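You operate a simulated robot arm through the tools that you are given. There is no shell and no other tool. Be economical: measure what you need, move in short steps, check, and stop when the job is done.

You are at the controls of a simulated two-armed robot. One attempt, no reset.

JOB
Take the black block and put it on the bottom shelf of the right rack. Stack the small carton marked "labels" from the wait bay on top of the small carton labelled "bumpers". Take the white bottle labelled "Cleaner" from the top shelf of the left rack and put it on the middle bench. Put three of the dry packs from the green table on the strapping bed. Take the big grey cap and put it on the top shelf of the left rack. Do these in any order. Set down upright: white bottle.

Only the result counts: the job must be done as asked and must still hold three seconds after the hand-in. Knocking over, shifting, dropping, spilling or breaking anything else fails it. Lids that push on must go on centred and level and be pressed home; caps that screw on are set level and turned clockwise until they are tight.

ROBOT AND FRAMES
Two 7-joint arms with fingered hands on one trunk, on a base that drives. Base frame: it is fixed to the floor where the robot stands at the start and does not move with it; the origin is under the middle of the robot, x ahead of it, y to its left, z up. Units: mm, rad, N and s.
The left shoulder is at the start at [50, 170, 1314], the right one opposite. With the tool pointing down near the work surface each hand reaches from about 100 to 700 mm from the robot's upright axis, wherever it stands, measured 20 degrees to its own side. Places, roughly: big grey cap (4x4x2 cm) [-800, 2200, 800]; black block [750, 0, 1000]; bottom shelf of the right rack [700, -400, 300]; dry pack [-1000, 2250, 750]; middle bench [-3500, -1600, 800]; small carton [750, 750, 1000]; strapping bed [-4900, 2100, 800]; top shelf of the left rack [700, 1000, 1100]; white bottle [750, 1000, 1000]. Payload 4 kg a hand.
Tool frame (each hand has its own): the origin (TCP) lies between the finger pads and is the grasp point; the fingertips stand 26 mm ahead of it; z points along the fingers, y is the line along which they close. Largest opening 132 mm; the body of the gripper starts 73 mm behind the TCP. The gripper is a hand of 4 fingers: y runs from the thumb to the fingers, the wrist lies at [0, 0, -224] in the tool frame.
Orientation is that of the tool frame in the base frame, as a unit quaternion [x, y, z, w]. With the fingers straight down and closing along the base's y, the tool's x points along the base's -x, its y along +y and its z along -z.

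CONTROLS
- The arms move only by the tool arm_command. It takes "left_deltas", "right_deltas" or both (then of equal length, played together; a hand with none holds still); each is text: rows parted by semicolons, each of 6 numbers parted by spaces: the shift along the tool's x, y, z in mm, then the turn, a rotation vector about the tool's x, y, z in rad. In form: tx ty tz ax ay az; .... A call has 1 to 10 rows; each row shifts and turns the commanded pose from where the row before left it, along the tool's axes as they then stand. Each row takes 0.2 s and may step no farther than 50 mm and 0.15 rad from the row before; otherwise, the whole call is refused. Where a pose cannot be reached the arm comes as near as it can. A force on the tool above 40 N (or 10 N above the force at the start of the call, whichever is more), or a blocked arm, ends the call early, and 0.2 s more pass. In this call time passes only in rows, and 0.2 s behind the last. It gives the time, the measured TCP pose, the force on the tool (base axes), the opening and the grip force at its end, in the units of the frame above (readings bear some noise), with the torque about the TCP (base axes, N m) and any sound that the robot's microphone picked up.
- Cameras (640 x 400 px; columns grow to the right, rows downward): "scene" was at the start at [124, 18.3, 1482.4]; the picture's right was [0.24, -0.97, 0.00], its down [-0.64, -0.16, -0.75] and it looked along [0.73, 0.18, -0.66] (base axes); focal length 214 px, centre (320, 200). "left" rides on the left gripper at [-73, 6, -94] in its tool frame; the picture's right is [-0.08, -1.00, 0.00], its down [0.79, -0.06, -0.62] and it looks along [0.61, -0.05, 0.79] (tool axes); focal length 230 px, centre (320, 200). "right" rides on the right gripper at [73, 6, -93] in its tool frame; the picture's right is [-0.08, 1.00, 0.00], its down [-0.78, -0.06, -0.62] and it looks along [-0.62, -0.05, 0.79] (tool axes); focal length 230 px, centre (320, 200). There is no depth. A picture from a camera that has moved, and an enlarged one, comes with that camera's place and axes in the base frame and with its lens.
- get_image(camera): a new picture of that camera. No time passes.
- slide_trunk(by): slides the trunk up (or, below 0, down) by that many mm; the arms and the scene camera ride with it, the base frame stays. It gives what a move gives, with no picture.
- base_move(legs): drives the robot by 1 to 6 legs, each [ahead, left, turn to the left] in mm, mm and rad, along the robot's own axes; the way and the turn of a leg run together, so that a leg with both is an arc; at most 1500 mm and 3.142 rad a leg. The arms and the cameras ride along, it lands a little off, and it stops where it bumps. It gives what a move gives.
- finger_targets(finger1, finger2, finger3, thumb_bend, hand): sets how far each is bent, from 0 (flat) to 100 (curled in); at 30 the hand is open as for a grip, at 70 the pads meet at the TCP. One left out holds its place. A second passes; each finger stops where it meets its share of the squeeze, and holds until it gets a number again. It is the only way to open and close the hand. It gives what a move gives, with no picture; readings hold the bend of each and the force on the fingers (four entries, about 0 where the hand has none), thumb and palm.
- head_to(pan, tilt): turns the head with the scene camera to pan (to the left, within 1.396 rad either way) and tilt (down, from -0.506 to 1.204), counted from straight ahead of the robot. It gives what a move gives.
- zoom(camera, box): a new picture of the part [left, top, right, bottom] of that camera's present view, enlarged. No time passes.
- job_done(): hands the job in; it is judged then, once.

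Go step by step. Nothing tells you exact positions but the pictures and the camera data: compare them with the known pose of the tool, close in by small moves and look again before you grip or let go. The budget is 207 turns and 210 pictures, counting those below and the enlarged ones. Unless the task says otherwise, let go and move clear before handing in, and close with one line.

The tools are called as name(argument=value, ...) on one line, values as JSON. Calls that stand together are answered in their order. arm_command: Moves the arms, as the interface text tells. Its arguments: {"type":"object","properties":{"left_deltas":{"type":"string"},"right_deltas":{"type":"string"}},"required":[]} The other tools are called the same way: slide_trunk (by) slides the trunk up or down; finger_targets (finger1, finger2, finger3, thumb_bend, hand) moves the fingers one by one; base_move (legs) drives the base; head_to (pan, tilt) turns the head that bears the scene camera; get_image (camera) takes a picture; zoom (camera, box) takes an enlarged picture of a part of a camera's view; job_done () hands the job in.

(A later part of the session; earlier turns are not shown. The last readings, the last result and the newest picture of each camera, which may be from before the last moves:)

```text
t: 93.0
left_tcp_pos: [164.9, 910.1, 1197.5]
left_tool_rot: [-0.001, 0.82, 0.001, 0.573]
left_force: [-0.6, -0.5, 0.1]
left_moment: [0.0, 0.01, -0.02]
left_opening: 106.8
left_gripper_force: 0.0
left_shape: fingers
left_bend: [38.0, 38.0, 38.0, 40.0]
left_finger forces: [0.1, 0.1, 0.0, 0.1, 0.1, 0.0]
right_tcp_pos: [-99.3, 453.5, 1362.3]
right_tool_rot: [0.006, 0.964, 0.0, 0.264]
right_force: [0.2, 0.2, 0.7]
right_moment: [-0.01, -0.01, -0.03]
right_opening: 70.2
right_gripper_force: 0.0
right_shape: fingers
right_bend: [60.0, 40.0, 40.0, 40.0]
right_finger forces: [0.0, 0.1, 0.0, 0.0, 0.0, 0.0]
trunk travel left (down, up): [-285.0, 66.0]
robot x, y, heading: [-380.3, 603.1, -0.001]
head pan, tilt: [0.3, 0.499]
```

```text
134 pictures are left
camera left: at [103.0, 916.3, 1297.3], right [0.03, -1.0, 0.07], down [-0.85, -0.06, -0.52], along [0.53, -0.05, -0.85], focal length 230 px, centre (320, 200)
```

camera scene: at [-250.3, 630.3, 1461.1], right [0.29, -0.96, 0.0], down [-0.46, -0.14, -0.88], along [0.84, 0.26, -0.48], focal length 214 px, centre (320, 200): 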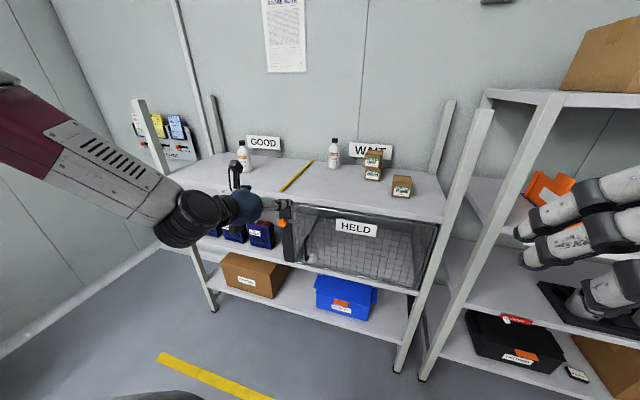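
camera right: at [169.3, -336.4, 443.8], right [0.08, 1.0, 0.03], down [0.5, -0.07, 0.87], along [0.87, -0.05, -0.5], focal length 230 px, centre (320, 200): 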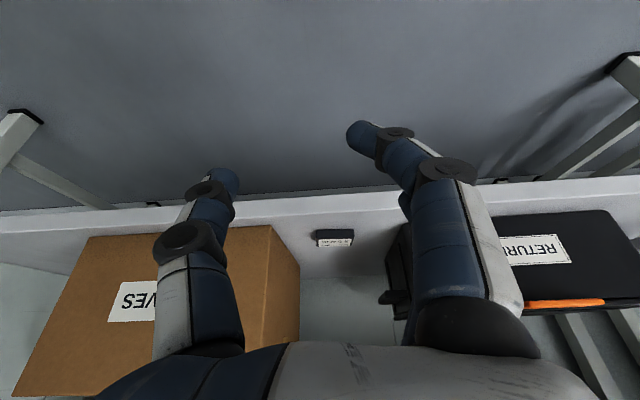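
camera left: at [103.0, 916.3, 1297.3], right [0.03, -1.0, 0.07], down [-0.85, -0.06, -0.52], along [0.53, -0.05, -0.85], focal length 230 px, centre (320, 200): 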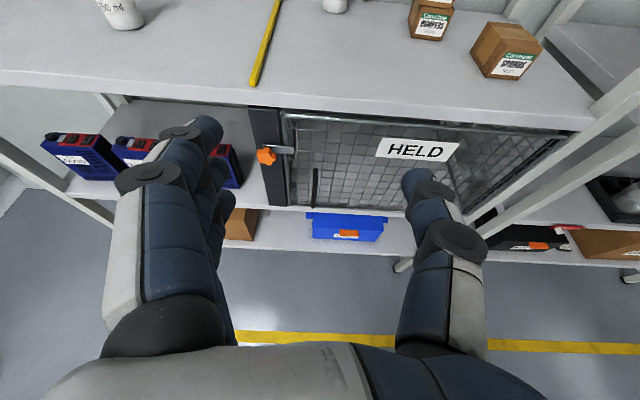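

Side-grasp posture reached. Extend the arm forward and drive in toward the bottle, stopping short to check.

arm_command(left_deltas="-7 -6 43 0 0 0; -7 -6 43 0 0 0; -7 -7 43 0 0 0; -7 -7 43 0 0 0; -7 -7 43 0 0 0")

base_move(legs=[[310, 0, 0]])

get_image(camera="left")

get_image(camera="scene")

```text
t: 94.2
left_tcp_pos: [381.3, 875.9, 1156.5]
left_tool_rot: [0.0, 0.82, 0.0, 0.572]
left_force: [0.2, 0.1, -0.3]
left_moment: [-0.02, 0.0, 0.02]
left_opening: 106.5
left_gripper_force: 0.1
left_shape: fingers
left_bend: [38.0, 38.0, 38.0, 40.0]
left_finger forces: [0.0, 0.0, 0.0, 0.0, 0.0, 0.1]
right_tcp_pos: [-97.8, 450.9, 1361.0]
right_tool_rot: [0.004, 0.965, 0.002, 0.263]
right_force: [-0.4, -0.2, 0.1]
right_moment: [-0.01, -0.01, -0.01]
right_opening: 70.8
right_gripper_force: 0.3
right_shape: fingers
right_bend: [60.0, 40.0, 40.0, 40.0]
right_finger forces: [0.0, 0.0, 0.0, 0.0, 0.1, 0.0]
trunk travel left (down, up): [-285.0, 66.0]
robot x, y, heading: [-384.3, 605.4, -0.007]
head pan, tilt: [0.3, 0.499]
```

```text
t: 96.2
left_tcp_pos: [689.5, 874.8, 1156.4]
left_tool_rot: [-0.001, 0.821, 0.001, 0.572]
left_force: [-0.8, 0.5, -0.7]
left_moment: [0.0, 0.0, -0.02]
left_opening: 106.5
left_gripper_force: 0.0
left_shape: fingers
left_bend: [38.0, 38.0, 38.0, 40.0]
left_finger forces: [0.0, 0.0, 0.1, 0.1, 0.1, 0.0]
right_tcp_pos: [209.4, 452.7, 1360.2]
right_tool_rot: [0.005, 0.965, 0.001, 0.264]
right_force: [0.0, -0.7, -0.1]
right_moment: [0.01, 0.02, 0.01]
right_opening: 70.6
right_gripper_force: 0.0
right_shape: fingers
right_bend: [60.0, 40.0, 40.0, 40.0]
right_finger forces: [0.0, 0.1, 0.0, 0.0, 0.1, 0.0]
trunk travel left (down, up): [-285.0, 66.0]
robot x, y, heading: [-70.4, 603.6, -0.003]
head pan, tilt: [0.3, 0.499]
```

```text
133 pictures are left
camera left: at [627.1, 880.6, 1257.3], right [0.03, -1.0, 0.07], down [-0.85, -0.06, -0.52], along [0.53, -0.05, -0.85], focal length 230 px, centre (320, 200)
```

left: 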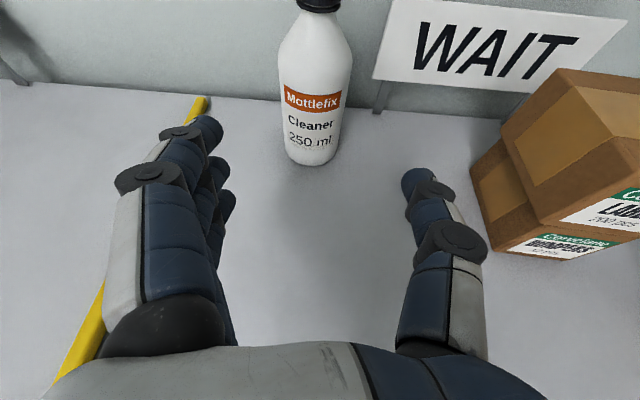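

```text
132 pictures are left
camera scene: at [58.4, 628.5, 1461.2], right [0.29, -0.96, 0.0], down [-0.46, -0.14, -0.88], along [0.84, 0.26, -0.48], focal length 214 px, centre (320, 200)
```

scene: 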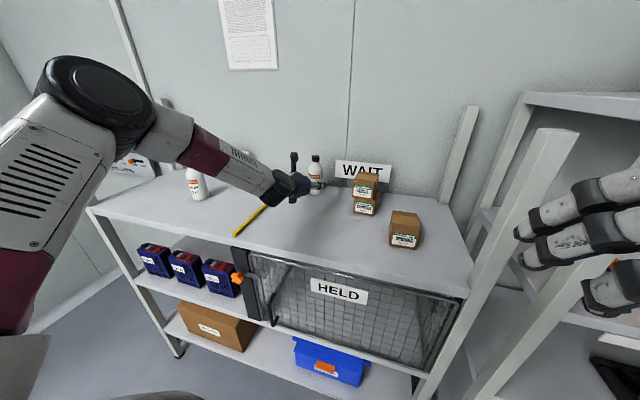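

Bottle centre refined to [819, 880]. Lower a little, then drive the base so the arm doesn't straighten.

arm_command(left_deltas="22 5 8 0 0 0")

base_move(legs=[[105, 0, 0]])

get_image(camera="left")

```text
t: 96.6
left_tcp_pos: [688.8, 881.8, 1133.8]
left_tool_rot: [-0.001, 0.82, 0.0, 0.572]
left_force: [0.3, -0.3, -0.7]
left_moment: [-0.04, -0.04, -0.02]
left_opening: 106.7
left_gripper_force: 0.2
left_shape: fingers
left_bend: [38.0, 38.0, 38.0, 40.0]
left_finger forces: [0.0, 0.1, 0.1, 0.1, 0.0, 0.0]
right_tcp_pos: [209.7, 450.9, 1361.0]
right_tool_rot: [0.006, 0.965, 0.002, 0.264]
right_force: [-0.1, 0.3, -0.8]
right_moment: [-0.01, -0.04, -0.04]
right_opening: 70.4
right_gripper_force: 0.1
right_shape: fingers
right_bend: [60.0, 40.0, 40.0, 40.0]
right_finger forces: [0.1, 0.0, 0.1, 0.1, 0.0, 0.1]
trunk travel left (down, up): [-285.0, 66.0]
robot x, y, heading: [-73.1, 607.5, -0.007]
head pan, tilt: [0.3, 0.499]
```

```text
t: 97.8
left_tcp_pos: [793.7, 879.5, 1133.0]
left_tool_rot: [-0.001, 0.82, 0.001, 0.572]
left_force: [1.8, 0.8, 0.5]
left_moment: [0.0, 0.0, 0.02]
left_opening: 106.5
left_gripper_force: 0.1
left_shape: fingers
left_bend: [38.0, 38.0, 38.0, 40.0]
left_finger forces: [0.0, 0.1, 0.0, 0.0, 0.0, 0.0]
right_tcp_pos: [313.1, 451.3, 1360.7]
right_tool_rot: [0.004, 0.964, 0.002, 0.264]
right_force: [0.4, 0.1, -0.1]
right_moment: [0.0, 0.0, -0.01]
right_opening: 70.4
right_gripper_force: 0.0
right_shape: fingers
right_bend: [60.0, 40.0, 40.0, 40.0]
right_finger forces: [0.1, 0.1, 0.1, 0.0, 0.0, 0.0]
trunk travel left (down, up): [-285.0, 66.0]
robot x, y, heading: [29.1, 603.9, 0.001]
head pan, tilt: [0.3, 0.499]
```

```text
131 pictures are left
camera left: at [731.1, 885.4, 1233.7], right [0.03, -1.0, 0.07], down [-0.85, -0.06, -0.52], along [0.53, -0.05, -0.85], focal length 230 px, centre (320, 200)
```

left: 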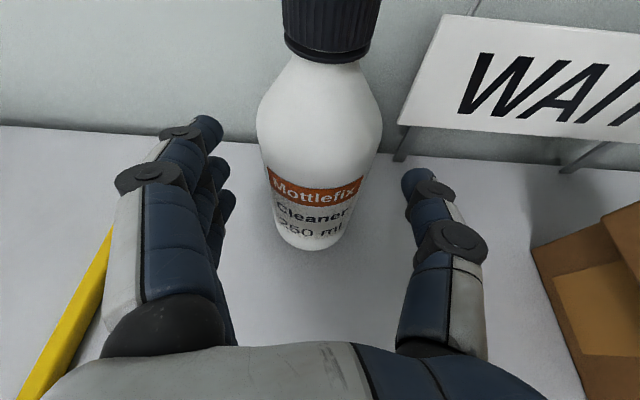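

arm_command(left_deltas="-4 0 11 0 0 0; -4 1 11 0 0 0")

finger_targets(hand="left", finger1=70, finger2=70, finger3=70, thumb_bend=70)

get_image(camera="left")

```text
t: 98.4
left_tcp_pos: [817.0, 880.8, 1132.4]
left_tool_rot: [-0.001, 0.82, 0.0, 0.572]
left_force: [0.5, -0.3, 0.5]
left_moment: [-0.01, 0.02, 0.02]
left_opening: 106.3
left_gripper_force: 0.2
left_shape: fingers
left_bend: [38.0, 38.0, 38.0, 40.0]
left_finger forces: [0.1, 0.0, 0.1, 0.1, 0.0, 0.1]
right_tcp_pos: [312.9, 451.6, 1360.4]
right_tool_rot: [0.005, 0.965, 0.002, 0.264]
right_force: [-0.2, -0.5, -0.5]
right_moment: [0.02, -0.01, 0.0]
right_opening: 70.5
right_gripper_force: 0.0
right_shape: fingers
right_bend: [60.0, 40.0, 40.0, 40.0]
right_finger forces: [0.1, 0.0, 0.0, 0.0, 0.0, 0.0]
trunk travel left (down, up): [-285.0, 66.0]
robot x, y, heading: [31.6, 602.2, -0.003]
head pan, tilt: [0.3, 0.499]
```

```text
t: 99.4
left_tcp_pos: [815.8, 880.9, 1133.2]
left_tool_rot: [-0.002, 0.82, 0.002, 0.573]
left_force: [-0.2, 0.8, 0.1]
left_moment: [0.09, 0.02, -0.03]
left_opening: 46.6
left_gripper_force: 20.9
left_shape: fingers
left_bend: [59.0, 56.0, 54.0, 63.0]
left_finger forces: [7.5, 7.1, 7.1, 0.0, 21.1, 0.1]
right_tcp_pos: [313.5, 451.5, 1361.1]
right_tool_rot: [0.006, 0.964, 0.001, 0.264]
right_force: [-0.6, 0.2, 0.5]
right_moment: [0.03, -0.02, 0.01]
right_opening: 70.7
right_gripper_force: 0.1
right_shape: fingers
right_bend: [60.0, 40.0, 40.0, 40.0]
right_finger forces: [0.0, 0.0, 0.0, 0.0, 0.0, 0.0]
trunk travel left (down, up): [-285.0, 66.0]
robot x, y, heading: [30.1, 605.8, -0.001]
head pan, tilt: [0.3, 0.499]
```

```text
130 pictures are left
camera left: at [753.5, 886.1, 1233.7], right [0.03, -1.0, 0.07], down [-0.85, -0.06, -0.52], along [0.53, -0.05, -0.85], focal length 230 px, centre (320, 200)
```

left: 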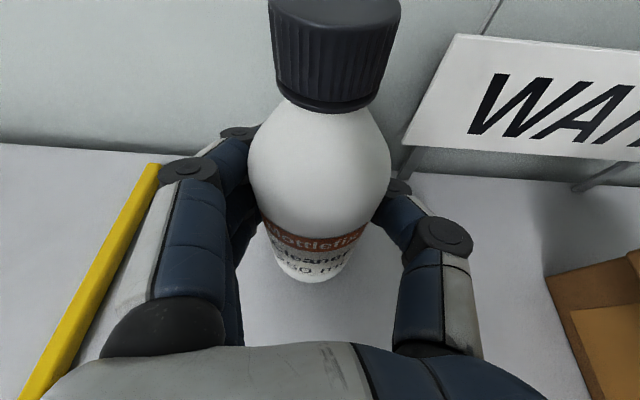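

arm_command(left_deltas="-19 0 -7 0 0 0; -28 0 -10 0 0 0")

get_image(camera="left")

```text
t: 100.0
left_tcp_pos: [814.9, 879.3, 1184.5]
left_tool_rot: [-0.001, 0.821, 0.001, 0.571]
left_force: [-0.9, -0.2, -2.3]
left_moment: [0.01, 0.04, 0.02]
left_opening: 46.6
left_gripper_force: 20.9
left_shape: fingers
left_bend: [60.0, 56.0, 54.0, 63.0]
left_finger forces: [7.2, 7.0, 7.0, 0.0, 20.9, 0.1]
right_tcp_pos: [313.1, 450.7, 1360.1]
right_tool_rot: [0.005, 0.964, 0.002, 0.265]
right_force: [-0.9, -0.8, 0.1]
right_moment: [0.0, -0.02, -0.03]
right_opening: 70.8
right_gripper_force: 0.0
right_shape: fingers
right_bend: [60.0, 40.0, 40.0, 40.0]
right_finger forces: [0.0, 0.0, 0.0, 0.1, 0.0, 0.0]
trunk travel left (down, up): [-285.0, 66.0]
robot x, y, heading: [29.6, 604.3, -0.001]
head pan, tilt: [0.3, 0.499]
```

```text
129 pictures are left
camera left: at [753.0, 885.8, 1283.5], right [0.03, -1.0, 0.07], down [-0.85, -0.06, -0.52], along [0.53, -0.05, -0.85], focal length 230 px, centre (320, 200)
```

left: 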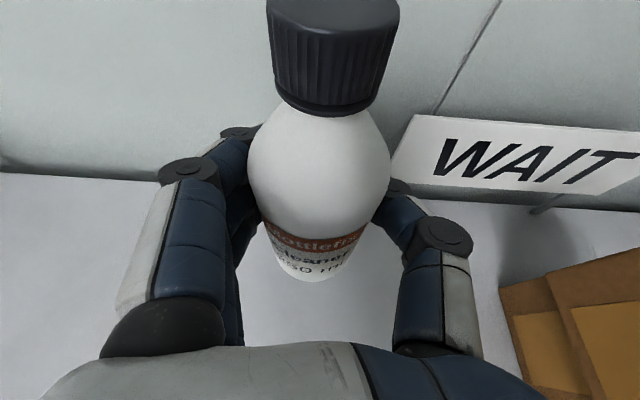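

Bottle held upright. Back out, tuck the arm in, and look around.

base_move(legs=[[-700, 0, 0]])

arm_command(left_deltas="7 0 -41 0 0 0; 15 0 -41 0 0 0; 15 0 -41 0 0 0; 15 0 -41 0 0 0; 15 0 -41 0 0 0")

base_move(legs=[[0, 0, 1.57]])

head_to(pan=0.7, tilt=0.35)

get_image(camera="scene")

head_to(pan=-0.3, tilt=0.35)

get_image(camera="scene")

```text
t: 103.8
left_tcp_pos: [129.9, 886.8, 1181.6]
left_tool_rot: [-0.007, 0.821, 0.006, 0.571]
left_force: [-0.5, 0.1, -2.7]
left_moment: [-0.01, 0.02, 0.04]
left_opening: 46.4
left_gripper_force: 20.8
left_shape: fingers
left_bend: [60.0, 56.0, 54.0, 63.0]
left_finger forces: [7.3, 7.1, 7.2, 0.0, 20.9, 0.0]
right_tcp_pos: [-367.5, 452.7, 1361.5]
right_tool_rot: [-0.002, 0.964, 0.005, 0.265]
right_force: [-0.1, -0.5, -0.6]
right_moment: [0.01, 0.02, 0.01]
right_opening: 70.7
right_gripper_force: 0.0
right_shape: fingers
right_bend: [60.0, 40.0, 40.0, 40.0]
right_finger forces: [0.1, 0.0, 0.1, 0.0, 0.0, 0.0]
trunk travel left (down, up): [-285.0, 66.0]
robot x, y, heading: [-657.5, 597.7, 0.011]
head pan, tilt: [0.3, 0.499]
stopped in leg 1: the robot was blocked; the commanded pose is now the measured one
```

```text
t: 105.0
left_tcp_pos: [-89.1, 885.9, 1190.1]
left_tool_rot: [-0.006, 0.821, 0.005, 0.571]
left_force: [0.1, 0.5, -2.9]
left_moment: [0.03, 0.0, -0.03]
left_opening: 46.4
left_gripper_force: 20.8
left_shape: fingers
left_bend: [60.0, 56.0, 54.0, 63.0]
left_finger forces: [7.2, 6.9, 6.8, 0.1, 20.7, 0.0]
right_tcp_pos: [-370.2, 452.2, 1362.6]
right_tool_rot: [-0.001, 0.964, 0.003, 0.266]
right_force: [-0.6, 0.0, 0.1]
right_moment: [-0.01, -0.03, -0.02]
right_opening: 70.6
right_gripper_force: 0.0
right_shape: fingers
right_bend: [60.0, 40.0, 40.0, 40.0]
right_finger forces: [0.2, 0.0, 0.0, 0.0, 0.0, 0.0]
trunk travel left (down, up): [-285.0, 66.0]
robot x, y, heading: [-655.5, 601.4, 0.013]
head pan, tilt: [0.3, 0.499]
```

```text
t: 106.1
left_tcp_pos: [-100.7, 915.3, 1188.0]
left_tool_rot: [-0.027, 0.821, 0.019, 0.57]
left_force: [0.5, -0.4, -2.5]
left_moment: [-0.01, 0.03, 0.01]
left_opening: 46.2
left_gripper_force: 20.9
left_shape: fingers
left_bend: [60.0, 56.0, 54.0, 63.0]
left_finger forces: [7.2, 6.8, 7.1, 0.1, 20.7, 0.1]
right_tcp_pos: [-357.7, 468.5, 1361.0]
right_tool_rot: [-0.026, 0.964, 0.01, 0.265]
right_force: [0.5, 0.1, 0.3]
right_moment: [-0.05, 0.0, -0.01]
right_opening: 70.7
right_gripper_force: 0.1
right_shape: fingers
right_bend: [60.0, 40.0, 40.0, 40.0]
right_finger forces: [0.0, 0.1, 0.0, 0.0, 0.1, 0.1]
trunk travel left (down, up): [-285.0, 66.0]
robot x, y, heading: [-653.3, 600.3, 0.059]
head pan, tilt: [0.3, 0.499]
stopped in leg 1: the robot was blocked; the commanded pose is now the measured one
```

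```text
t: 107.0
left_tcp_pos: [-100.8, 914.6, 1189.0]
left_tool_rot: [-0.026, 0.82, 0.018, 0.571]
left_force: [-0.3, 0.2, -2.8]
left_moment: [0.0, 0.03, 0.02]
left_opening: 46.2
left_gripper_force: 20.8
left_shape: fingers
left_bend: [60.0, 56.0, 54.0, 63.0]
left_finger forces: [7.2, 6.9, 7.1, 0.0, 20.6, 0.0]
right_tcp_pos: [-358.5, 468.0, 1360.7]
right_tool_rot: [-0.027, 0.964, 0.011, 0.265]
right_force: [0.8, -0.1, 0.0]
right_moment: [0.01, 0.0, 0.0]
right_opening: 70.3
right_gripper_force: 0.1
right_shape: fingers
right_bend: [60.0, 40.0, 40.0, 40.0]
right_finger forces: [0.1, 0.0, 0.1, 0.0, 0.0, 0.0]
trunk travel left (down, up): [-285.0, 66.0]
robot x, y, heading: [-649.1, 603.5, 0.066]
head pan, tilt: [0.7, 0.351]
```

```text
128 pictures are left
camera scene: at [-538.9, 666.8, 1474.8], right [0.69, -0.72, 0.0], down [-0.25, -0.24, -0.94], along [0.68, 0.65, -0.34], focal length 214 px, centre (320, 200)
```

scene: 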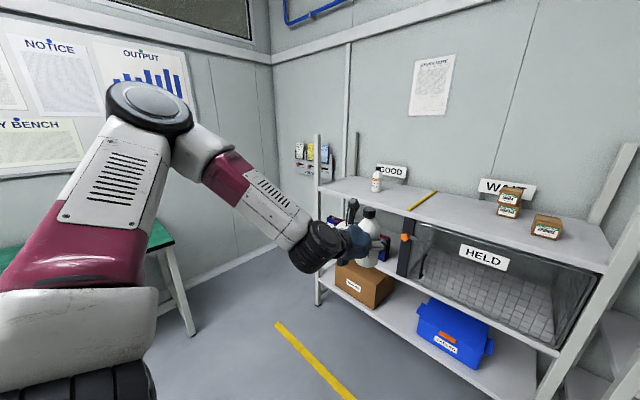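

```text
t: 108.2
left_tcp_pos: [-100.7, 915.4, 1189.1]
left_tool_rot: [-0.027, 0.82, 0.019, 0.571]
left_force: [-0.6, 0.0, -1.7]
left_moment: [-0.05, -0.01, -0.03]
left_opening: 46.2
left_gripper_force: 20.7
left_shape: fingers
left_bend: [60.0, 56.0, 54.0, 63.0]
left_finger forces: [7.2, 6.9, 7.0, 0.0, 20.7, 0.1]
right_tcp_pos: [-359.1, 467.6, 1362.0]
right_tool_rot: [-0.027, 0.964, 0.011, 0.265]
right_force: [-0.1, -0.3, -0.2]
right_moment: [0.01, -0.01, 0.02]
right_opening: 70.6
right_gripper_force: 0.2
right_shape: fingers
right_bend: [60.0, 40.0, 40.0, 40.0]
right_finger forces: [0.0, 0.0, 0.0, 0.0, 0.0, 0.0]
trunk travel left (down, up): [-285.0, 66.0]
robot x, y, heading: [-651.5, 602.3, 0.062]
head pan, tilt: [-0.3, 0.351]
```

```text
127 pictures are left
camera scene: at [-515.9, 580.6, 1474.9], right [-0.24, -0.97, 0.0], down [-0.33, 0.08, -0.94], along [0.91, -0.22, -0.34], focal length 214 px, centre (320, 200)
```

scene: 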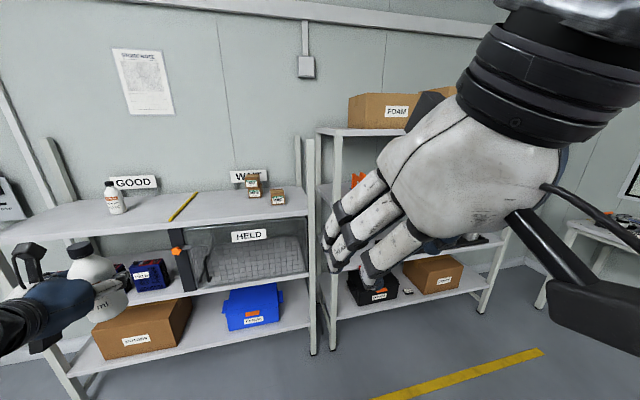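

The base bumped something behind (the cart). I'll go forward a bit, then turn and look at what's there.

base_move(legs=[[170, 0, -0.06]])

base_move(legs=[[0, 0, -1.57]])

head_to(pan=-0.9, tilt=0.5)

get_image(camera="scene")

```text
t: 109.7
left_tcp_pos: [85.9, 888.4, 1188.4]
left_tool_rot: [-0.003, 0.82, 0.002, 0.572]
left_force: [0.7, 0.8, -2.2]
left_moment: [0.03, 0.01, -0.01]
left_opening: 46.3
left_gripper_force: 20.9
left_shape: fingers
left_bend: [60.0, 56.0, 54.0, 63.0]
left_finger forces: [7.1, 6.9, 7.0, 0.0, 20.7, 0.1]
right_tcp_pos: [-198.0, 456.8, 1362.1]
right_tool_rot: [0.002, 0.965, 0.003, 0.264]
right_force: [0.5, -0.2, 0.1]
right_moment: [-0.01, 0.02, 0.0]
right_opening: 70.6
right_gripper_force: 0.0
right_shape: fingers
right_bend: [60.0, 40.0, 40.0, 40.0]
right_finger forces: [0.1, 0.0, 0.0, 0.1, 0.0, 0.0]
trunk travel left (down, up): [-285.0, 66.0]
robot x, y, heading: [-485.3, 606.5, 0.004]
head pan, tilt: [-0.3, 0.351]
```

```text
t: 113.9
left_tcp_pos: [-196.0, 42.0, 1188.6]
left_tool_rot: [0.575, 0.586, -0.399, 0.408]
left_force: [0.2, -0.3, -3.5]
left_moment: [0.01, 0.03, 0.03]
left_opening: 45.9
left_gripper_force: 20.2
left_shape: fingers
left_bend: [60.0, 56.0, 54.0, 63.0]
left_finger forces: [6.8, 6.3, 6.7, 0.1, 19.6, 0.1]
right_tcp_pos: [-630.8, 320.8, 1360.5]
right_tool_rot: [0.679, 0.684, -0.185, 0.191]
right_force: [0.4, 0.6, -0.1]
right_moment: [0.0, 0.0, -0.01]
right_opening: 70.4
right_gripper_force: 0.1
right_shape: fingers
right_bend: [60.0, 40.0, 40.0, 40.0]
right_finger forces: [0.0, 0.0, 0.1, 0.1, 0.0, 0.1]
trunk travel left (down, up): [-285.0, 66.0]
robot x, y, heading: [-486.1, 609.5, -1.558]
head pan, tilt: [-0.3, 0.351]
```

```text
t: 114.9
left_tcp_pos: [-195.6, 42.6, 1189.8]
left_tool_rot: [0.575, 0.585, -0.401, 0.408]
left_force: [0.4, -0.2, -3.8]
left_moment: [0.02, 0.06, 0.02]
left_opening: 46.2
left_gripper_force: 19.5
left_shape: fingers
left_bend: [60.0, 56.0, 54.0, 63.0]
left_finger forces: [6.7, 6.4, 6.7, 0.1, 19.6, 0.1]
right_tcp_pos: [-629.9, 321.5, 1361.6]
right_tool_rot: [0.68, 0.684, -0.185, 0.191]
right_force: [0.0, 0.6, 0.6]
right_moment: [0.02, 0.0, 0.01]
right_opening: 70.5
right_gripper_force: 0.1
right_shape: fingers
right_bend: [60.0, 40.0, 40.0, 40.0]
right_finger forces: [0.0, 0.0, 0.1, 0.0, 0.0, 0.0]
trunk travel left (down, up): [-285.0, 66.0]
robot x, y, heading: [-484.1, 603.8, -1.558]
head pan, tilt: [-0.901, 0.499]
```

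```text
126 pictures are left
camera scene: at [-551.1, 504.3, 1461.2], right [-0.63, 0.77, 0.0], down [0.37, 0.3, -0.88], along [-0.68, -0.56, -0.48], focal length 214 px, centre (320, 200)
```

scene: 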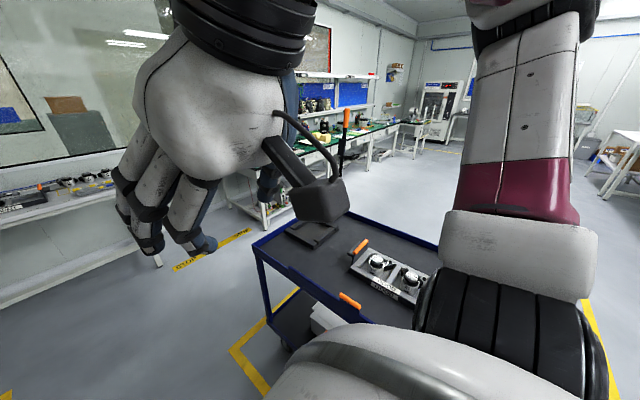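

arm_command(right_deltas="30 -30 0 0 0 0; 30 -30 0 0 0 0; 30 -30 0 0 0 0; 0 0 45 0 0 0; 0 0 45 0 0 0; 0 0 45 0 0 0; 0 0 45 0 0 0")

head_to(pan=-0.5, tilt=0.3)

get_image(camera="scene")

head_to(pan=-1.35, tilt=0.45)

get_image(camera="scene")

```text
t: 116.5
left_tcp_pos: [-196.8, 40.7, 1189.4]
left_tool_rot: [0.575, 0.586, -0.4, 0.408]
left_force: [0.2, 0.5, -2.5]
left_moment: [-0.01, 0.0, -0.03]
left_opening: 46.1
left_gripper_force: 19.5
left_shape: fingers
left_bend: [60.0, 56.0, 54.0, 63.0]
left_finger forces: [6.8, 6.4, 6.7, 0.0, 19.6, 0.1]
right_tcp_pos: [-715.8, 252.9, 1271.8]
right_tool_rot: [0.68, 0.684, -0.183, 0.189]
right_force: [0.9, -0.1, -0.1]
right_moment: [0.03, 0.0, 0.0]
right_opening: 70.4
right_gripper_force: 0.1
right_shape: fingers
right_bend: [60.0, 40.0, 40.0, 40.0]
right_finger forces: [0.0, 0.0, 0.0, 0.1, 0.1, 0.1]
right hand out of reach, approached as far as the arm can: row 2, 3, 4, 5, 6, 7
trunk travel left (down, up): [-285.0, 66.0]
robot x, y, heading: [-481.9, 603.8, -1.554]
head pan, tilt: [-0.901, 0.499]
```

```text
t: 117.3
left_tcp_pos: [-195.6, 41.3, 1189.2]
left_tool_rot: [0.576, 0.585, -0.4, 0.407]
left_force: [-0.6, 0.2, -2.6]
left_moment: [0.0, 0.01, 0.0]
left_opening: 46.1
left_gripper_force: 20.1
left_shape: fingers
left_bend: [60.0, 56.0, 54.0, 63.0]
left_finger forces: [6.8, 6.4, 6.7, 0.0, 19.4, 0.1]
right_tcp_pos: [-715.8, 255.4, 1272.5]
right_tool_rot: [0.679, 0.685, -0.183, 0.189]
right_force: [0.4, 0.2, 0.1]
right_moment: [0.0, -0.01, 0.03]
right_opening: 70.5
right_gripper_force: 0.0
right_shape: fingers
right_bend: [60.0, 40.0, 40.0, 40.0]
right_finger forces: [0.1, 0.0, 0.0, 0.0, 0.0, 0.0]
trunk travel left (down, up): [-285.0, 66.0]
robot x, y, heading: [-480.7, 607.3, -1.557]
head pan, tilt: [-0.499, 0.3]
```

```text
125 pictures are left
camera scene: at [-524.3, 479.2, 1479.5], right [-0.88, 0.47, 0.0], down [0.14, 0.26, -0.96], along [-0.45, -0.84, -0.3], focal length 214 px, centre (320, 200)
```

scene: 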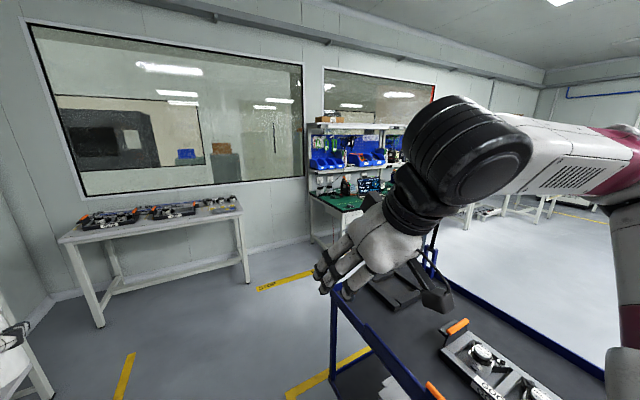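

```text
t: 118.5
left_tcp_pos: [-196.1, 42.1, 1188.1]
left_tool_rot: [0.575, 0.586, -0.4, 0.408]
left_force: [0.1, -0.6, -3.0]
left_moment: [-0.01, 0.02, -0.03]
left_opening: 46.0
left_gripper_force: 19.6
left_shape: fingers
left_bend: [60.0, 56.0, 54.0, 63.0]
left_finger forces: [6.8, 6.4, 6.5, 0.1, 19.5, 0.0]
right_tcp_pos: [-716.2, 255.3, 1272.1]
right_tool_rot: [0.679, 0.685, -0.184, 0.189]
right_force: [1.0, -0.6, -0.1]
right_moment: [0.01, -0.03, 0.0]
right_opening: 70.6
right_gripper_force: 0.0
right_shape: fingers
right_bend: [60.0, 40.0, 40.0, 40.0]
right_finger forces: [0.0, 0.0, 0.0, 0.0, 0.1, 0.0]
trunk travel left (down, up): [-285.0, 66.0]
robot x, y, heading: [-483.4, 609.5, -1.555]
head pan, tilt: [-1.349, 0.45]
```

```text
124 pictures are left
camera scene: at [-570.0, 540.3, 1465.7], right [-0.23, 0.97, 0.0], down [0.42, 0.1, -0.9], along [-0.88, -0.21, -0.44], focal length 214 px, centre (320, 200)
```

scene: 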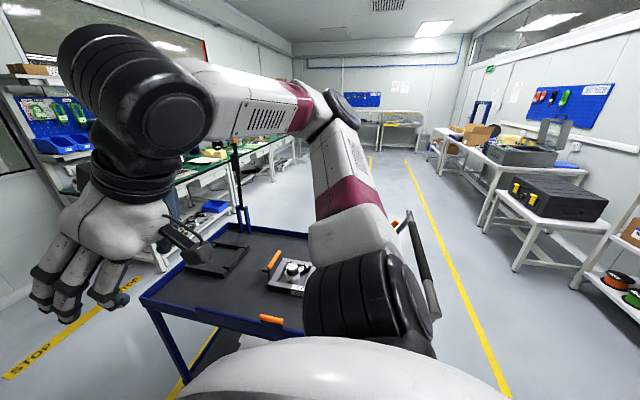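

Cart stands between; a free corridor lies around y = -650. Drive there facing -x.

base_move(legs=[[1000, 0, 0], [0, 0, -1.583], [0, 250, 0]])

head_to(pan=0.2, tilt=0.35)

get_image(camera="scene")

```text
t: 129.9
left_tcp_pos: [-1030.7, -912.8, 1189.6]
left_tool_rot: [0.82, 0.007, -0.572, 0.005]
left_force: [0.0, 0.3, -2.7]
left_moment: [0.01, 0.02, 0.05]
left_opening: 45.7
left_gripper_force: 19.1
left_shape: fingers
left_bend: [60.0, 56.0, 54.0, 63.0]
left_finger forces: [6.4, 6.3, 6.5, 0.1, 18.9, 0.1]
right_tcp_pos: [-816.2, -393.6, 1272.6]
right_tool_rot: [0.965, 0.003, -0.263, 0.004]
right_force: [0.1, -0.6, 0.7]
right_moment: [0.03, -0.02, 0.01]
right_opening: 70.6
right_gripper_force: 0.1
right_shape: fingers
right_bend: [60.0, 40.0, 40.0, 40.0]
right_finger forces: [0.0, 0.1, 0.0, 0.0, 0.0, 0.0]
trunk travel left (down, up): [-285.0, 66.0]
robot x, y, heading: [-465.3, -627.3, -3.129]
head pan, tilt: [-1.349, 0.45]
```

```text
t: 131.5
left_tcp_pos: [-1030.6, -913.4, 1189.3]
left_tool_rot: [0.821, 0.007, -0.571, 0.006]
left_force: [0.7, -0.1, -2.8]
left_moment: [-0.01, -0.03, -0.01]
left_opening: 45.5
left_gripper_force: 18.8
left_shape: fingers
left_bend: [60.0, 56.0, 54.0, 63.0]
left_finger forces: [6.5, 6.3, 6.5, 0.0, 18.9, 0.0]
right_tcp_pos: [-816.7, -393.8, 1272.5]
right_tool_rot: [0.965, 0.003, -0.264, 0.005]
right_force: [-0.4, -0.2, 0.8]
right_moment: [0.02, -0.01, 0.03]
right_opening: 70.4
right_gripper_force: 0.1
right_shape: fingers
right_bend: [60.0, 40.0, 40.0, 40.0]
right_finger forces: [0.0, 0.0, 0.0, 0.1, 0.1, 0.1]
trunk travel left (down, up): [-285.0, 66.0]
robot x, y, heading: [-463.3, -624.7, -3.123]
head pan, tilt: [0.201, 0.351]
```

```text
123 pictures are left
camera scene: at [-598.1, -649.2, 1474.8], right [-0.21, 0.98, 0.0], down [0.34, 0.07, -0.94], along [-0.92, -0.2, -0.34], focal length 214 px, centre (320, 200)
```

scene: 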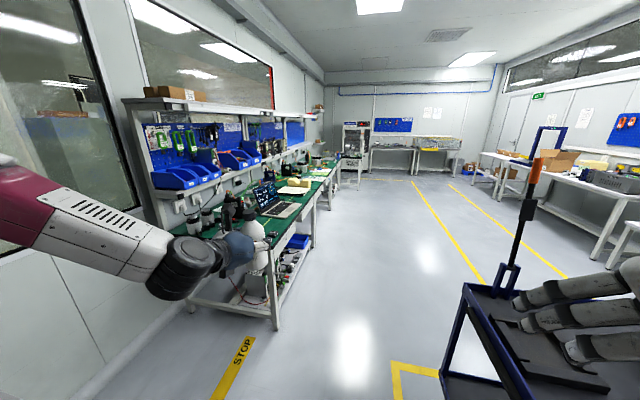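

zoom(camera="scene", box=[180, 80, 400, 220])

```text
2.86 times, centred on (290, 150) of scene
camera zoom: at [-598.1, -649.2, 1474.8], right [-0.21, 0.98, 0.0], down [0.34, 0.07, -0.94], along [-0.92, -0.2, -0.34], focal length 613 px, centre (406, 343)
```

zoom: 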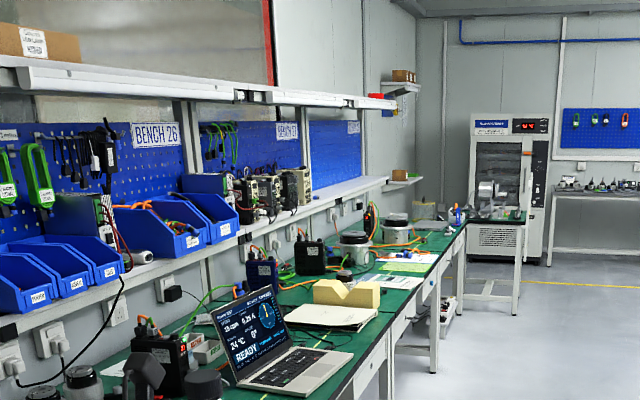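

base_move(legs=[[1400, 30, 0], [1400, 0, 0]])

head_to(pan=0.9, tilt=0.45)

get_image(camera="scene")

```text
t: 145.1
left_tcp_pos: [-3849.5, -993.8, 1188.9]
left_tool_rot: [0.821, 0.007, -0.571, 0.005]
left_force: [0.1, 0.7, -2.8]
left_moment: [0.03, 0.01, -0.01]
left_opening: 45.7
left_gripper_force: 18.8
left_shape: fingers
left_bend: [60.0, 56.0, 54.0, 63.0]
left_finger forces: [6.3, 6.3, 6.5, 0.0, 18.8, 0.0]
right_tcp_pos: [-3635.7, -473.2, 1272.2]
right_tool_rot: [0.964, 0.002, -0.264, 0.003]
right_force: [-0.5, 0.3, -0.9]
right_moment: [0.04, 0.02, 0.02]
right_opening: 70.8
right_gripper_force: 0.1
right_shape: fingers
right_bend: [60.0, 40.0, 40.0, 40.0]
right_finger forces: [0.0, 0.1, 0.1, 0.1, 0.0, 0.1]
trunk travel left (down, up): [-285.0, 66.0]
robot x, y, heading: [-3287.3, -705.3, -3.127]
head pan, tilt: [0.201, 0.351]
```

```text
t: 146.2
left_tcp_pos: [-3847.8, -993.8, 1189.0]
left_tool_rot: [0.821, 0.007, -0.571, 0.005]
left_force: [0.1, -0.5, -1.8]
left_moment: [-0.04, -0.02, -0.03]
left_opening: 45.6
left_gripper_force: 19.1
left_shape: fingers
left_bend: [60.0, 56.0, 54.0, 63.0]
left_finger forces: [6.5, 6.4, 6.4, 0.1, 19.0, 0.0]
right_tcp_pos: [-3636.4, -474.2, 1272.8]
right_tool_rot: [0.964, 0.003, -0.264, 0.004]
right_force: [-0.6, 0.3, 0.1]
right_moment: [-0.01, 0.01, -0.01]
right_opening: 70.5
right_gripper_force: 0.0
right_shape: fingers
right_bend: [60.0, 40.0, 40.0, 40.0]
right_finger forces: [0.0, 0.1, 0.0, 0.0, 0.0, 0.1]
trunk travel left (down, up): [-285.0, 66.0]
robot x, y, heading: [-3282.4, -707.2, -3.13]
head pan, tilt: [0.901, 0.45]
```

```text
121 pictures are left
camera scene: at [-3381.2, -781.6, 1465.6], right [-0.79, 0.61, 0.0], down [0.27, 0.34, -0.9], along [-0.55, -0.71, -0.44], focal length 214 px, centre (320, 200)
```

scene: 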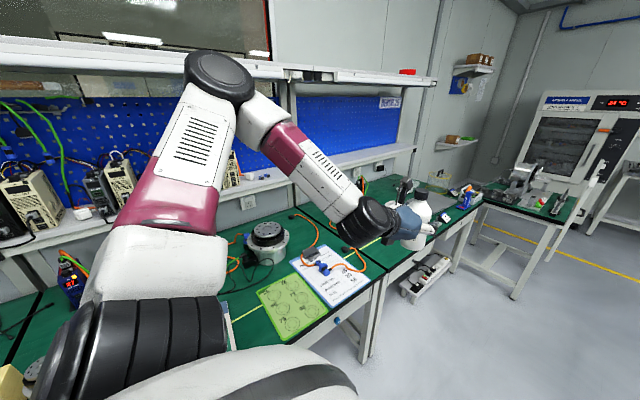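

base_move(legs=[[0, -330, 0], [0, 0, 1.558]])

head_to(pan=0.0, tilt=0.45)

get_image(camera="scene")

```text
t: 153.5
left_tcp_pos: [-3016.8, -947.0, 1189.1]
left_tool_rot: [0.582, 0.577, -0.406, 0.403]
left_force: [0.9, -1.2, -2.4]
left_moment: [0.04, 0.01, -0.01]
left_opening: 45.0
left_gripper_force: 18.5
left_shape: fingers
left_bend: [61.0, 56.0, 54.0, 63.0]
left_finger forces: [6.2, 6.2, 6.4, 0.0, 18.4, 0.0]
right_tcp_pos: [-3530.5, -719.8, 1272.0]
right_tool_rot: [0.689, 0.675, -0.186, 0.187]
right_force: [-0.5, -0.3, -0.5]
right_moment: [0.01, 0.05, 0.05]
right_opening: 70.5
right_gripper_force: 0.0
right_shape: fingers
right_bend: [60.0, 40.0, 40.0, 40.0]
right_finger forces: [0.0, 0.1, 0.0, 0.1, 0.0, 0.1]
trunk travel left (down, up): [-285.0, 66.0]
robot x, y, heading: [-3287.1, -378.4, -1.58]
head pan, tilt: [0.901, 0.45]
```

```text
t: 154.7
left_tcp_pos: [-3017.3, -946.4, 1189.6]
left_tool_rot: [0.583, 0.577, -0.406, 0.402]
left_force: [0.1, -0.4, -2.6]
left_moment: [-0.01, 0.0, 0.02]
left_opening: 45.2
left_gripper_force: 18.5
left_shape: fingers
left_bend: [61.0, 56.0, 54.0, 63.0]
left_finger forces: [6.2, 6.2, 6.4, 0.0, 18.4, 0.1]
right_tcp_pos: [-3530.6, -719.9, 1271.7]
right_tool_rot: [0.689, 0.674, -0.187, 0.188]
right_force: [0.1, 0.5, 0.1]
right_moment: [0.0, 0.01, -0.01]
right_opening: 70.6
right_gripper_force: 0.0
right_shape: fingers
right_bend: [60.0, 40.0, 40.0, 40.0]
right_finger forces: [0.1, 0.2, 0.0, 0.0, 0.1, 0.1]
trunk travel left (down, up): [-285.0, 66.0]
robot x, y, heading: [-3285.0, -376.8, -1.584]
head pan, tilt: [0.0, 0.45]
```

```text
120 pictures are left
camera scene: at [-3287.9, -511.5, 1465.6], right [-1.0, 0.01, 0.0], down [0.01, 0.44, -0.9], along [-0.01, -0.9, -0.44], focal length 214 px, centre (320, 200)
```

scene: 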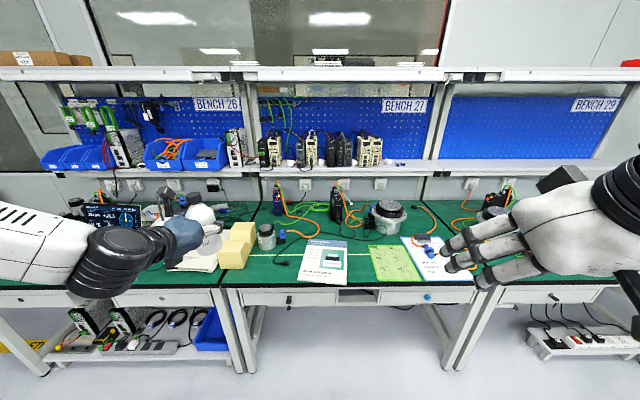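

zoom(camera="scene", box=[200, 160, 500, 320])

```text
2.13 times, centred on (350, 240) of scene
camera zoom: at [-3287.9, -511.5, 1465.6], right [-1.0, 0.01, 0.0], down [0.01, 0.44, -0.9], along [-0.01, -0.9, -0.44], focal length 458 px, centre (256, 115)
```

zoom: 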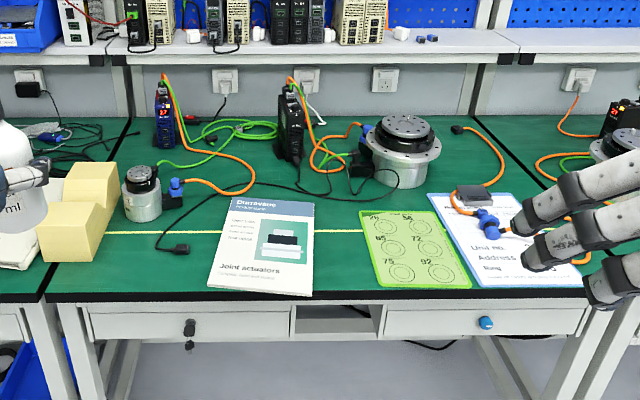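

get_image(camera="left")

get_image(camera="right")

```text
118 pictures are left
camera left: at [-3009.8, -884.0, 1289.3], right [-1.0, -0.02, 0.07], down [-0.05, 0.85, -0.52], along [-0.05, -0.52, -0.85], focal length 230 px, centre (320, 200)
```

left: 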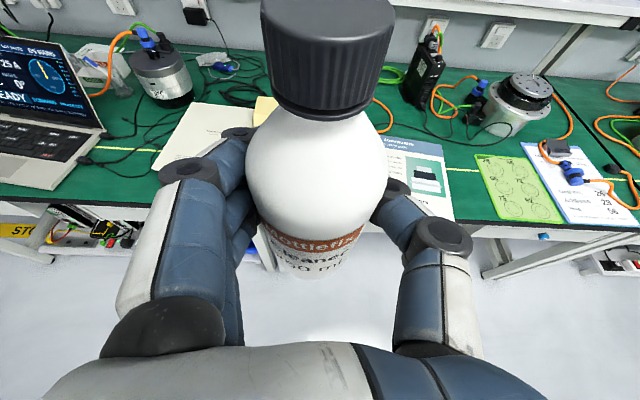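

```text
117 pictures are left
camera right: at [-3522.0, -609.9, 1314.8], right [1.0, -0.08, 0.05], down [-0.07, -0.36, 0.93], along [-0.06, -0.93, -0.36], focal length 230 px, centre (320, 200)
```

right: 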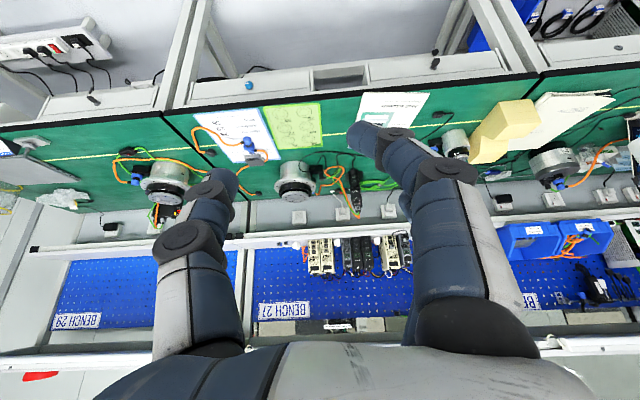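

Bench 27 is the middle bench, surface about z 768. There's a free spot between the foam blocks and the booklet at about [-3070, -1215]. Lower the trunk and approach.

slide_trunk(by=-250)

base_move(legs=[[160, -50, 0.01]])

get_image(camera="left")

get_image(camera="scene")

```text
t: 157.2
left_tcp_pos: [-3016.2, -970.2, 757.8]
left_tool_rot: [0.651, 0.645, -0.284, 0.284]
left_force: [0.9, -0.3, -2.4]
left_moment: [0.01, -0.05, 0.0]
left_opening: 45.3
left_gripper_force: 18.6
left_shape: fingers
left_bend: [61.0, 56.0, 54.0, 63.0]
left_finger forces: [6.2, 6.2, 6.4, 0.0, 18.6, 0.1]
right_tcp_pos: [-3531.8, -809.1, 859.4]
right_tool_rot: [0.715, 0.699, 0.008, -0.005]
right_force: [0.3, -0.3, 0.4]
right_moment: [-0.01, 0.0, -0.03]
right_opening: 70.7
right_gripper_force: 0.0
right_shape: fingers
right_bend: [60.0, 40.0, 40.0, 40.0]
right_finger forces: [0.0, 0.0, 0.0, 0.0, 0.0, 0.1]
trunk travel left (down, up): [-35.0, 316.0]
robot x, y, heading: [-3288.8, -372.9, -1.584]
head pan, tilt: [0.0, 0.45]
```

```text
t: 158.7
left_tcp_pos: [-3062.9, -1126.3, 757.4]
left_tool_rot: [0.647, 0.648, -0.283, 0.285]
left_force: [-0.7, 1.5, -2.6]
left_moment: [0.01, -0.03, 0.01]
left_opening: 45.2
left_gripper_force: 19.4
left_shape: fingers
left_bend: [61.0, 56.0, 54.0, 63.0]
left_finger forces: [6.3, 6.3, 6.4, 0.0, 18.7, 0.1]
right_tcp_pos: [-3578.3, -968.6, 857.6]
right_tool_rot: [0.712, 0.702, 0.008, -0.005]
right_force: [0.3, 0.1, 0.5]
right_moment: [0.03, -0.04, 0.02]
right_opening: 70.5
right_gripper_force: 0.0
right_shape: fingers
right_bend: [60.0, 40.0, 40.0, 40.0]
right_finger forces: [0.1, 0.0, 0.0, 0.1, 0.1, 0.0]
trunk travel left (down, up): [-35.0, 316.0]
robot x, y, heading: [-3339.6, -532.8, -1.572]
head pan, tilt: [0.0, 0.45]
```

```text
116 pictures are left
camera left: at [-3056.9, -1106.8, 873.7], right [-1.0, -0.05, 0.06], down [-0.06, 0.99, -0.16], along [-0.05, -0.16, -0.99], focal length 230 px, centre (320, 200)
```

left: 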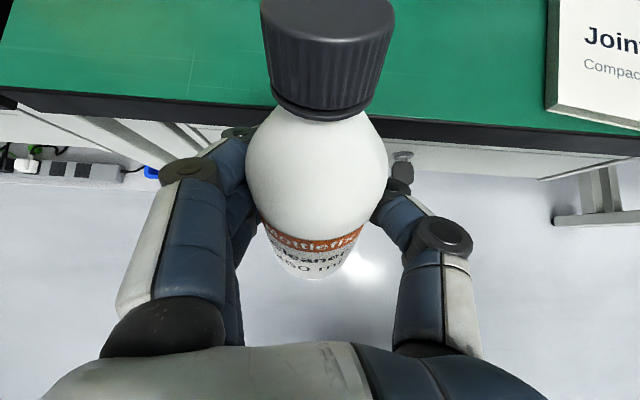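

```text
115 pictures are left
camera scene: at [-3339.0, -864.6, 1191.8], right [-1.0, 0.0, 0.0], down [0.0, 0.44, -0.9], along [0.0, -0.9, -0.44], focal length 214 px, centre (320, 200)
```

scene: 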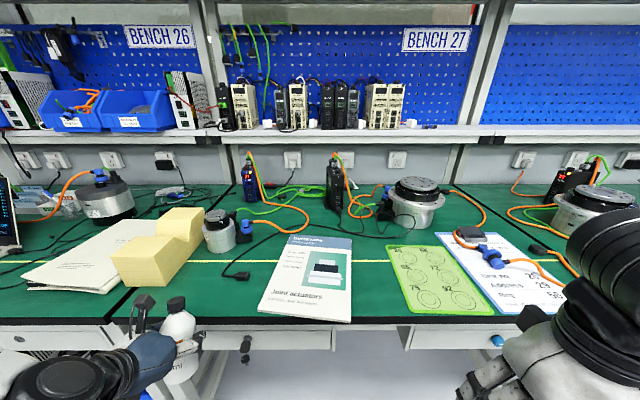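

The long trunk slide also re-pitched the hand (now 0.83 rad) and dropped it more than expected. Back off, restore the pitch so the bottle is upright, and raise.

base_move(legs=[[-130, 0, 0]])

arm_command(left_deltas="0 0 0 0 -0.13 0; 0 0 0 0 -0.13 0; 0 0 0 0 -0.13 0; -40 0 -15 0 0 0; -40 0 -15 0 0 0; -38 0 -14 0 0 0")

get_image(camera="scene")

get_image(camera="left")

```text
t: 160.0
left_tcp_pos: [-3062.6, -998.0, 758.6]
left_tool_rot: [0.647, 0.647, -0.283, 0.285]
left_force: [0.3, -0.1, -2.5]
left_moment: [0.01, 0.02, 0.0]
left_opening: 45.4
left_gripper_force: 18.8
left_shape: fingers
left_bend: [61.0, 56.0, 54.0, 63.0]
left_finger forces: [6.3, 6.4, 6.4, 0.0, 18.4, 0.0]
right_tcp_pos: [-3579.2, -841.7, 859.9]
right_tool_rot: [0.711, 0.703, 0.008, -0.006]
right_force: [-0.8, 0.4, 0.7]
right_moment: [0.01, -0.04, 0.0]
right_opening: 70.9
right_gripper_force: 0.1
right_shape: fingers
right_bend: [60.0, 40.0, 40.0, 40.0]
right_finger forces: [0.1, 0.1, 0.0, 0.1, 0.0, 0.0]
trunk travel left (down, up): [-35.0, 316.0]
robot x, y, heading: [-3339.4, -402.4, -1.574]
head pan, tilt: [0.0, 0.45]
```

```text
t: 161.4
left_tcp_pos: [-3052.5, -1049.8, 857.5]
left_tool_rot: [0.581, 0.58, -0.403, 0.404]
left_force: [0.9, 0.2, -2.8]
left_moment: [0.01, 0.05, 0.01]
left_opening: 45.2
left_gripper_force: 18.7
left_shape: fingers
left_bend: [61.0, 56.0, 54.0, 64.0]
left_finger forces: [6.2, 6.1, 6.4, 0.0, 18.3, 0.0]
left hand out of reach, approached as far as the arm can: row 1, 4, 5, 6
right_tcp_pos: [-3578.8, -840.5, 858.9]
right_tool_rot: [0.711, 0.703, 0.007, -0.005]
right_force: [0.9, -0.1, -0.6]
right_moment: [0.01, -0.04, 0.02]
right_opening: 70.5
right_gripper_force: 0.0
right_shape: fingers
right_bend: [60.0, 40.0, 40.0, 40.0]
right_finger forces: [0.0, 0.1, 0.1, 0.0, 0.1, 0.0]
trunk travel left (down, up): [-35.0, 316.0]
robot x, y, heading: [-3338.7, -401.2, -1.572]
head pan, tilt: [0.0, 0.45]
```

```text
114 pictures are left
camera scene: at [-3338.8, -735.1, 1192.3], right [-1.0, 0.0, 0.0], down [0.0, 0.43, -0.9], along [0.0, -0.9, -0.43], focal length 214 px, centre (320, 200)
```

scene: 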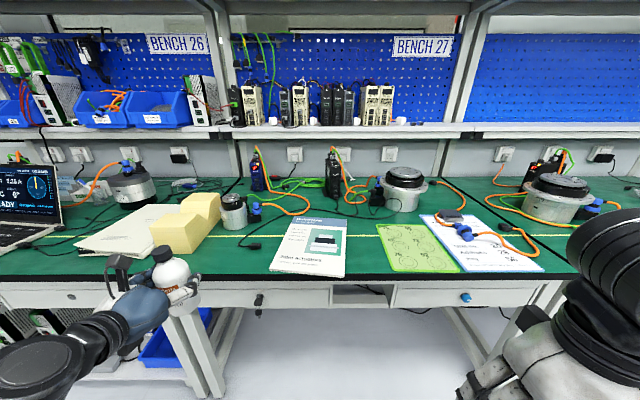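

```text
113 pictures are left
camera left: at [-3046.7, -987.4, 958.1], right [-1.0, -0.03, 0.07], down [-0.06, 0.85, -0.52], along [-0.05, -0.53, -0.85], focal length 230 px, centre (320, 200)
```

left: 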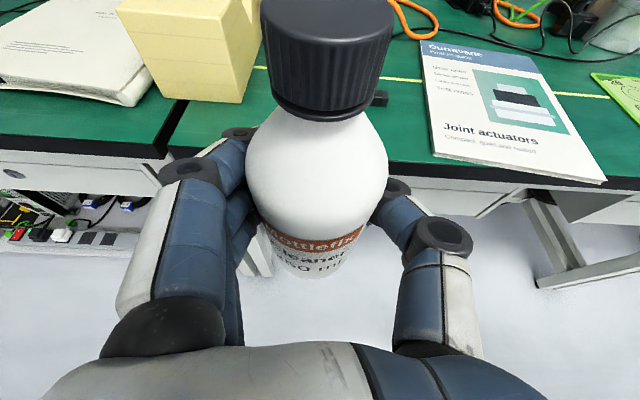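

Bottle upright again. Extend the arm forward over the bench (kept about 20 mm above it).

arm_command(left_deltas="-13 -3 36 0 0 0; -13 -3 36 0 0 0; -13 -3 36 0 0 0")

get_image(camera="left")

```text
t: 162.2
left_tcp_pos: [-3062.6, -1164.5, 854.7]
left_tool_rot: [0.581, 0.58, -0.403, 0.404]
left_force: [0.0, 0.3, -3.3]
left_moment: [0.03, 0.01, -0.01]
left_opening: 45.1
left_gripper_force: 18.5
left_shape: fingers
left_bend: [61.0, 56.0, 54.0, 64.0]
left_finger forces: [6.2, 6.1, 6.3, 0.0, 18.2, 0.0]
right_tcp_pos: [-3578.5, -841.2, 858.2]
right_tool_rot: [0.712, 0.702, 0.009, -0.006]
right_force: [-0.8, 0.6, -0.3]
right_moment: [0.04, -0.01, 0.01]
right_opening: 70.7
right_gripper_force: 0.1
right_shape: fingers
right_bend: [60.0, 40.0, 40.0, 40.0]
right_finger forces: [0.0, 0.0, 0.1, 0.0, 0.0, 0.0]
trunk travel left (down, up): [-35.0, 316.0]
robot x, y, heading: [-3339.6, -406.4, -1.577]
head pan, tilt: [0.0, 0.45]
```

```text
112 pictures are left
camera left: at [-3056.8, -1102.6, 954.8], right [-1.0, -0.03, 0.07], down [-0.06, 0.85, -0.52], along [-0.05, -0.52, -0.85], focal length 230 px, centre (320, 200)
```

left: 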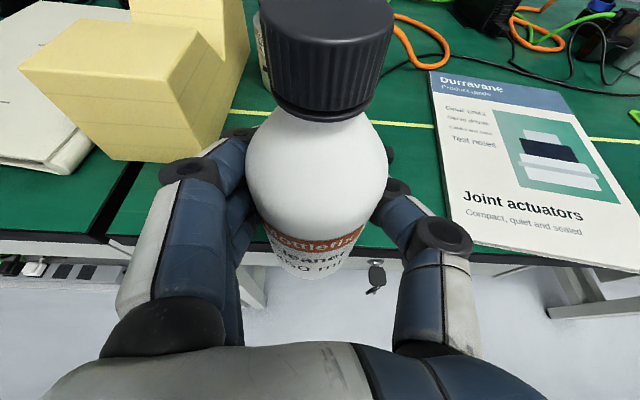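

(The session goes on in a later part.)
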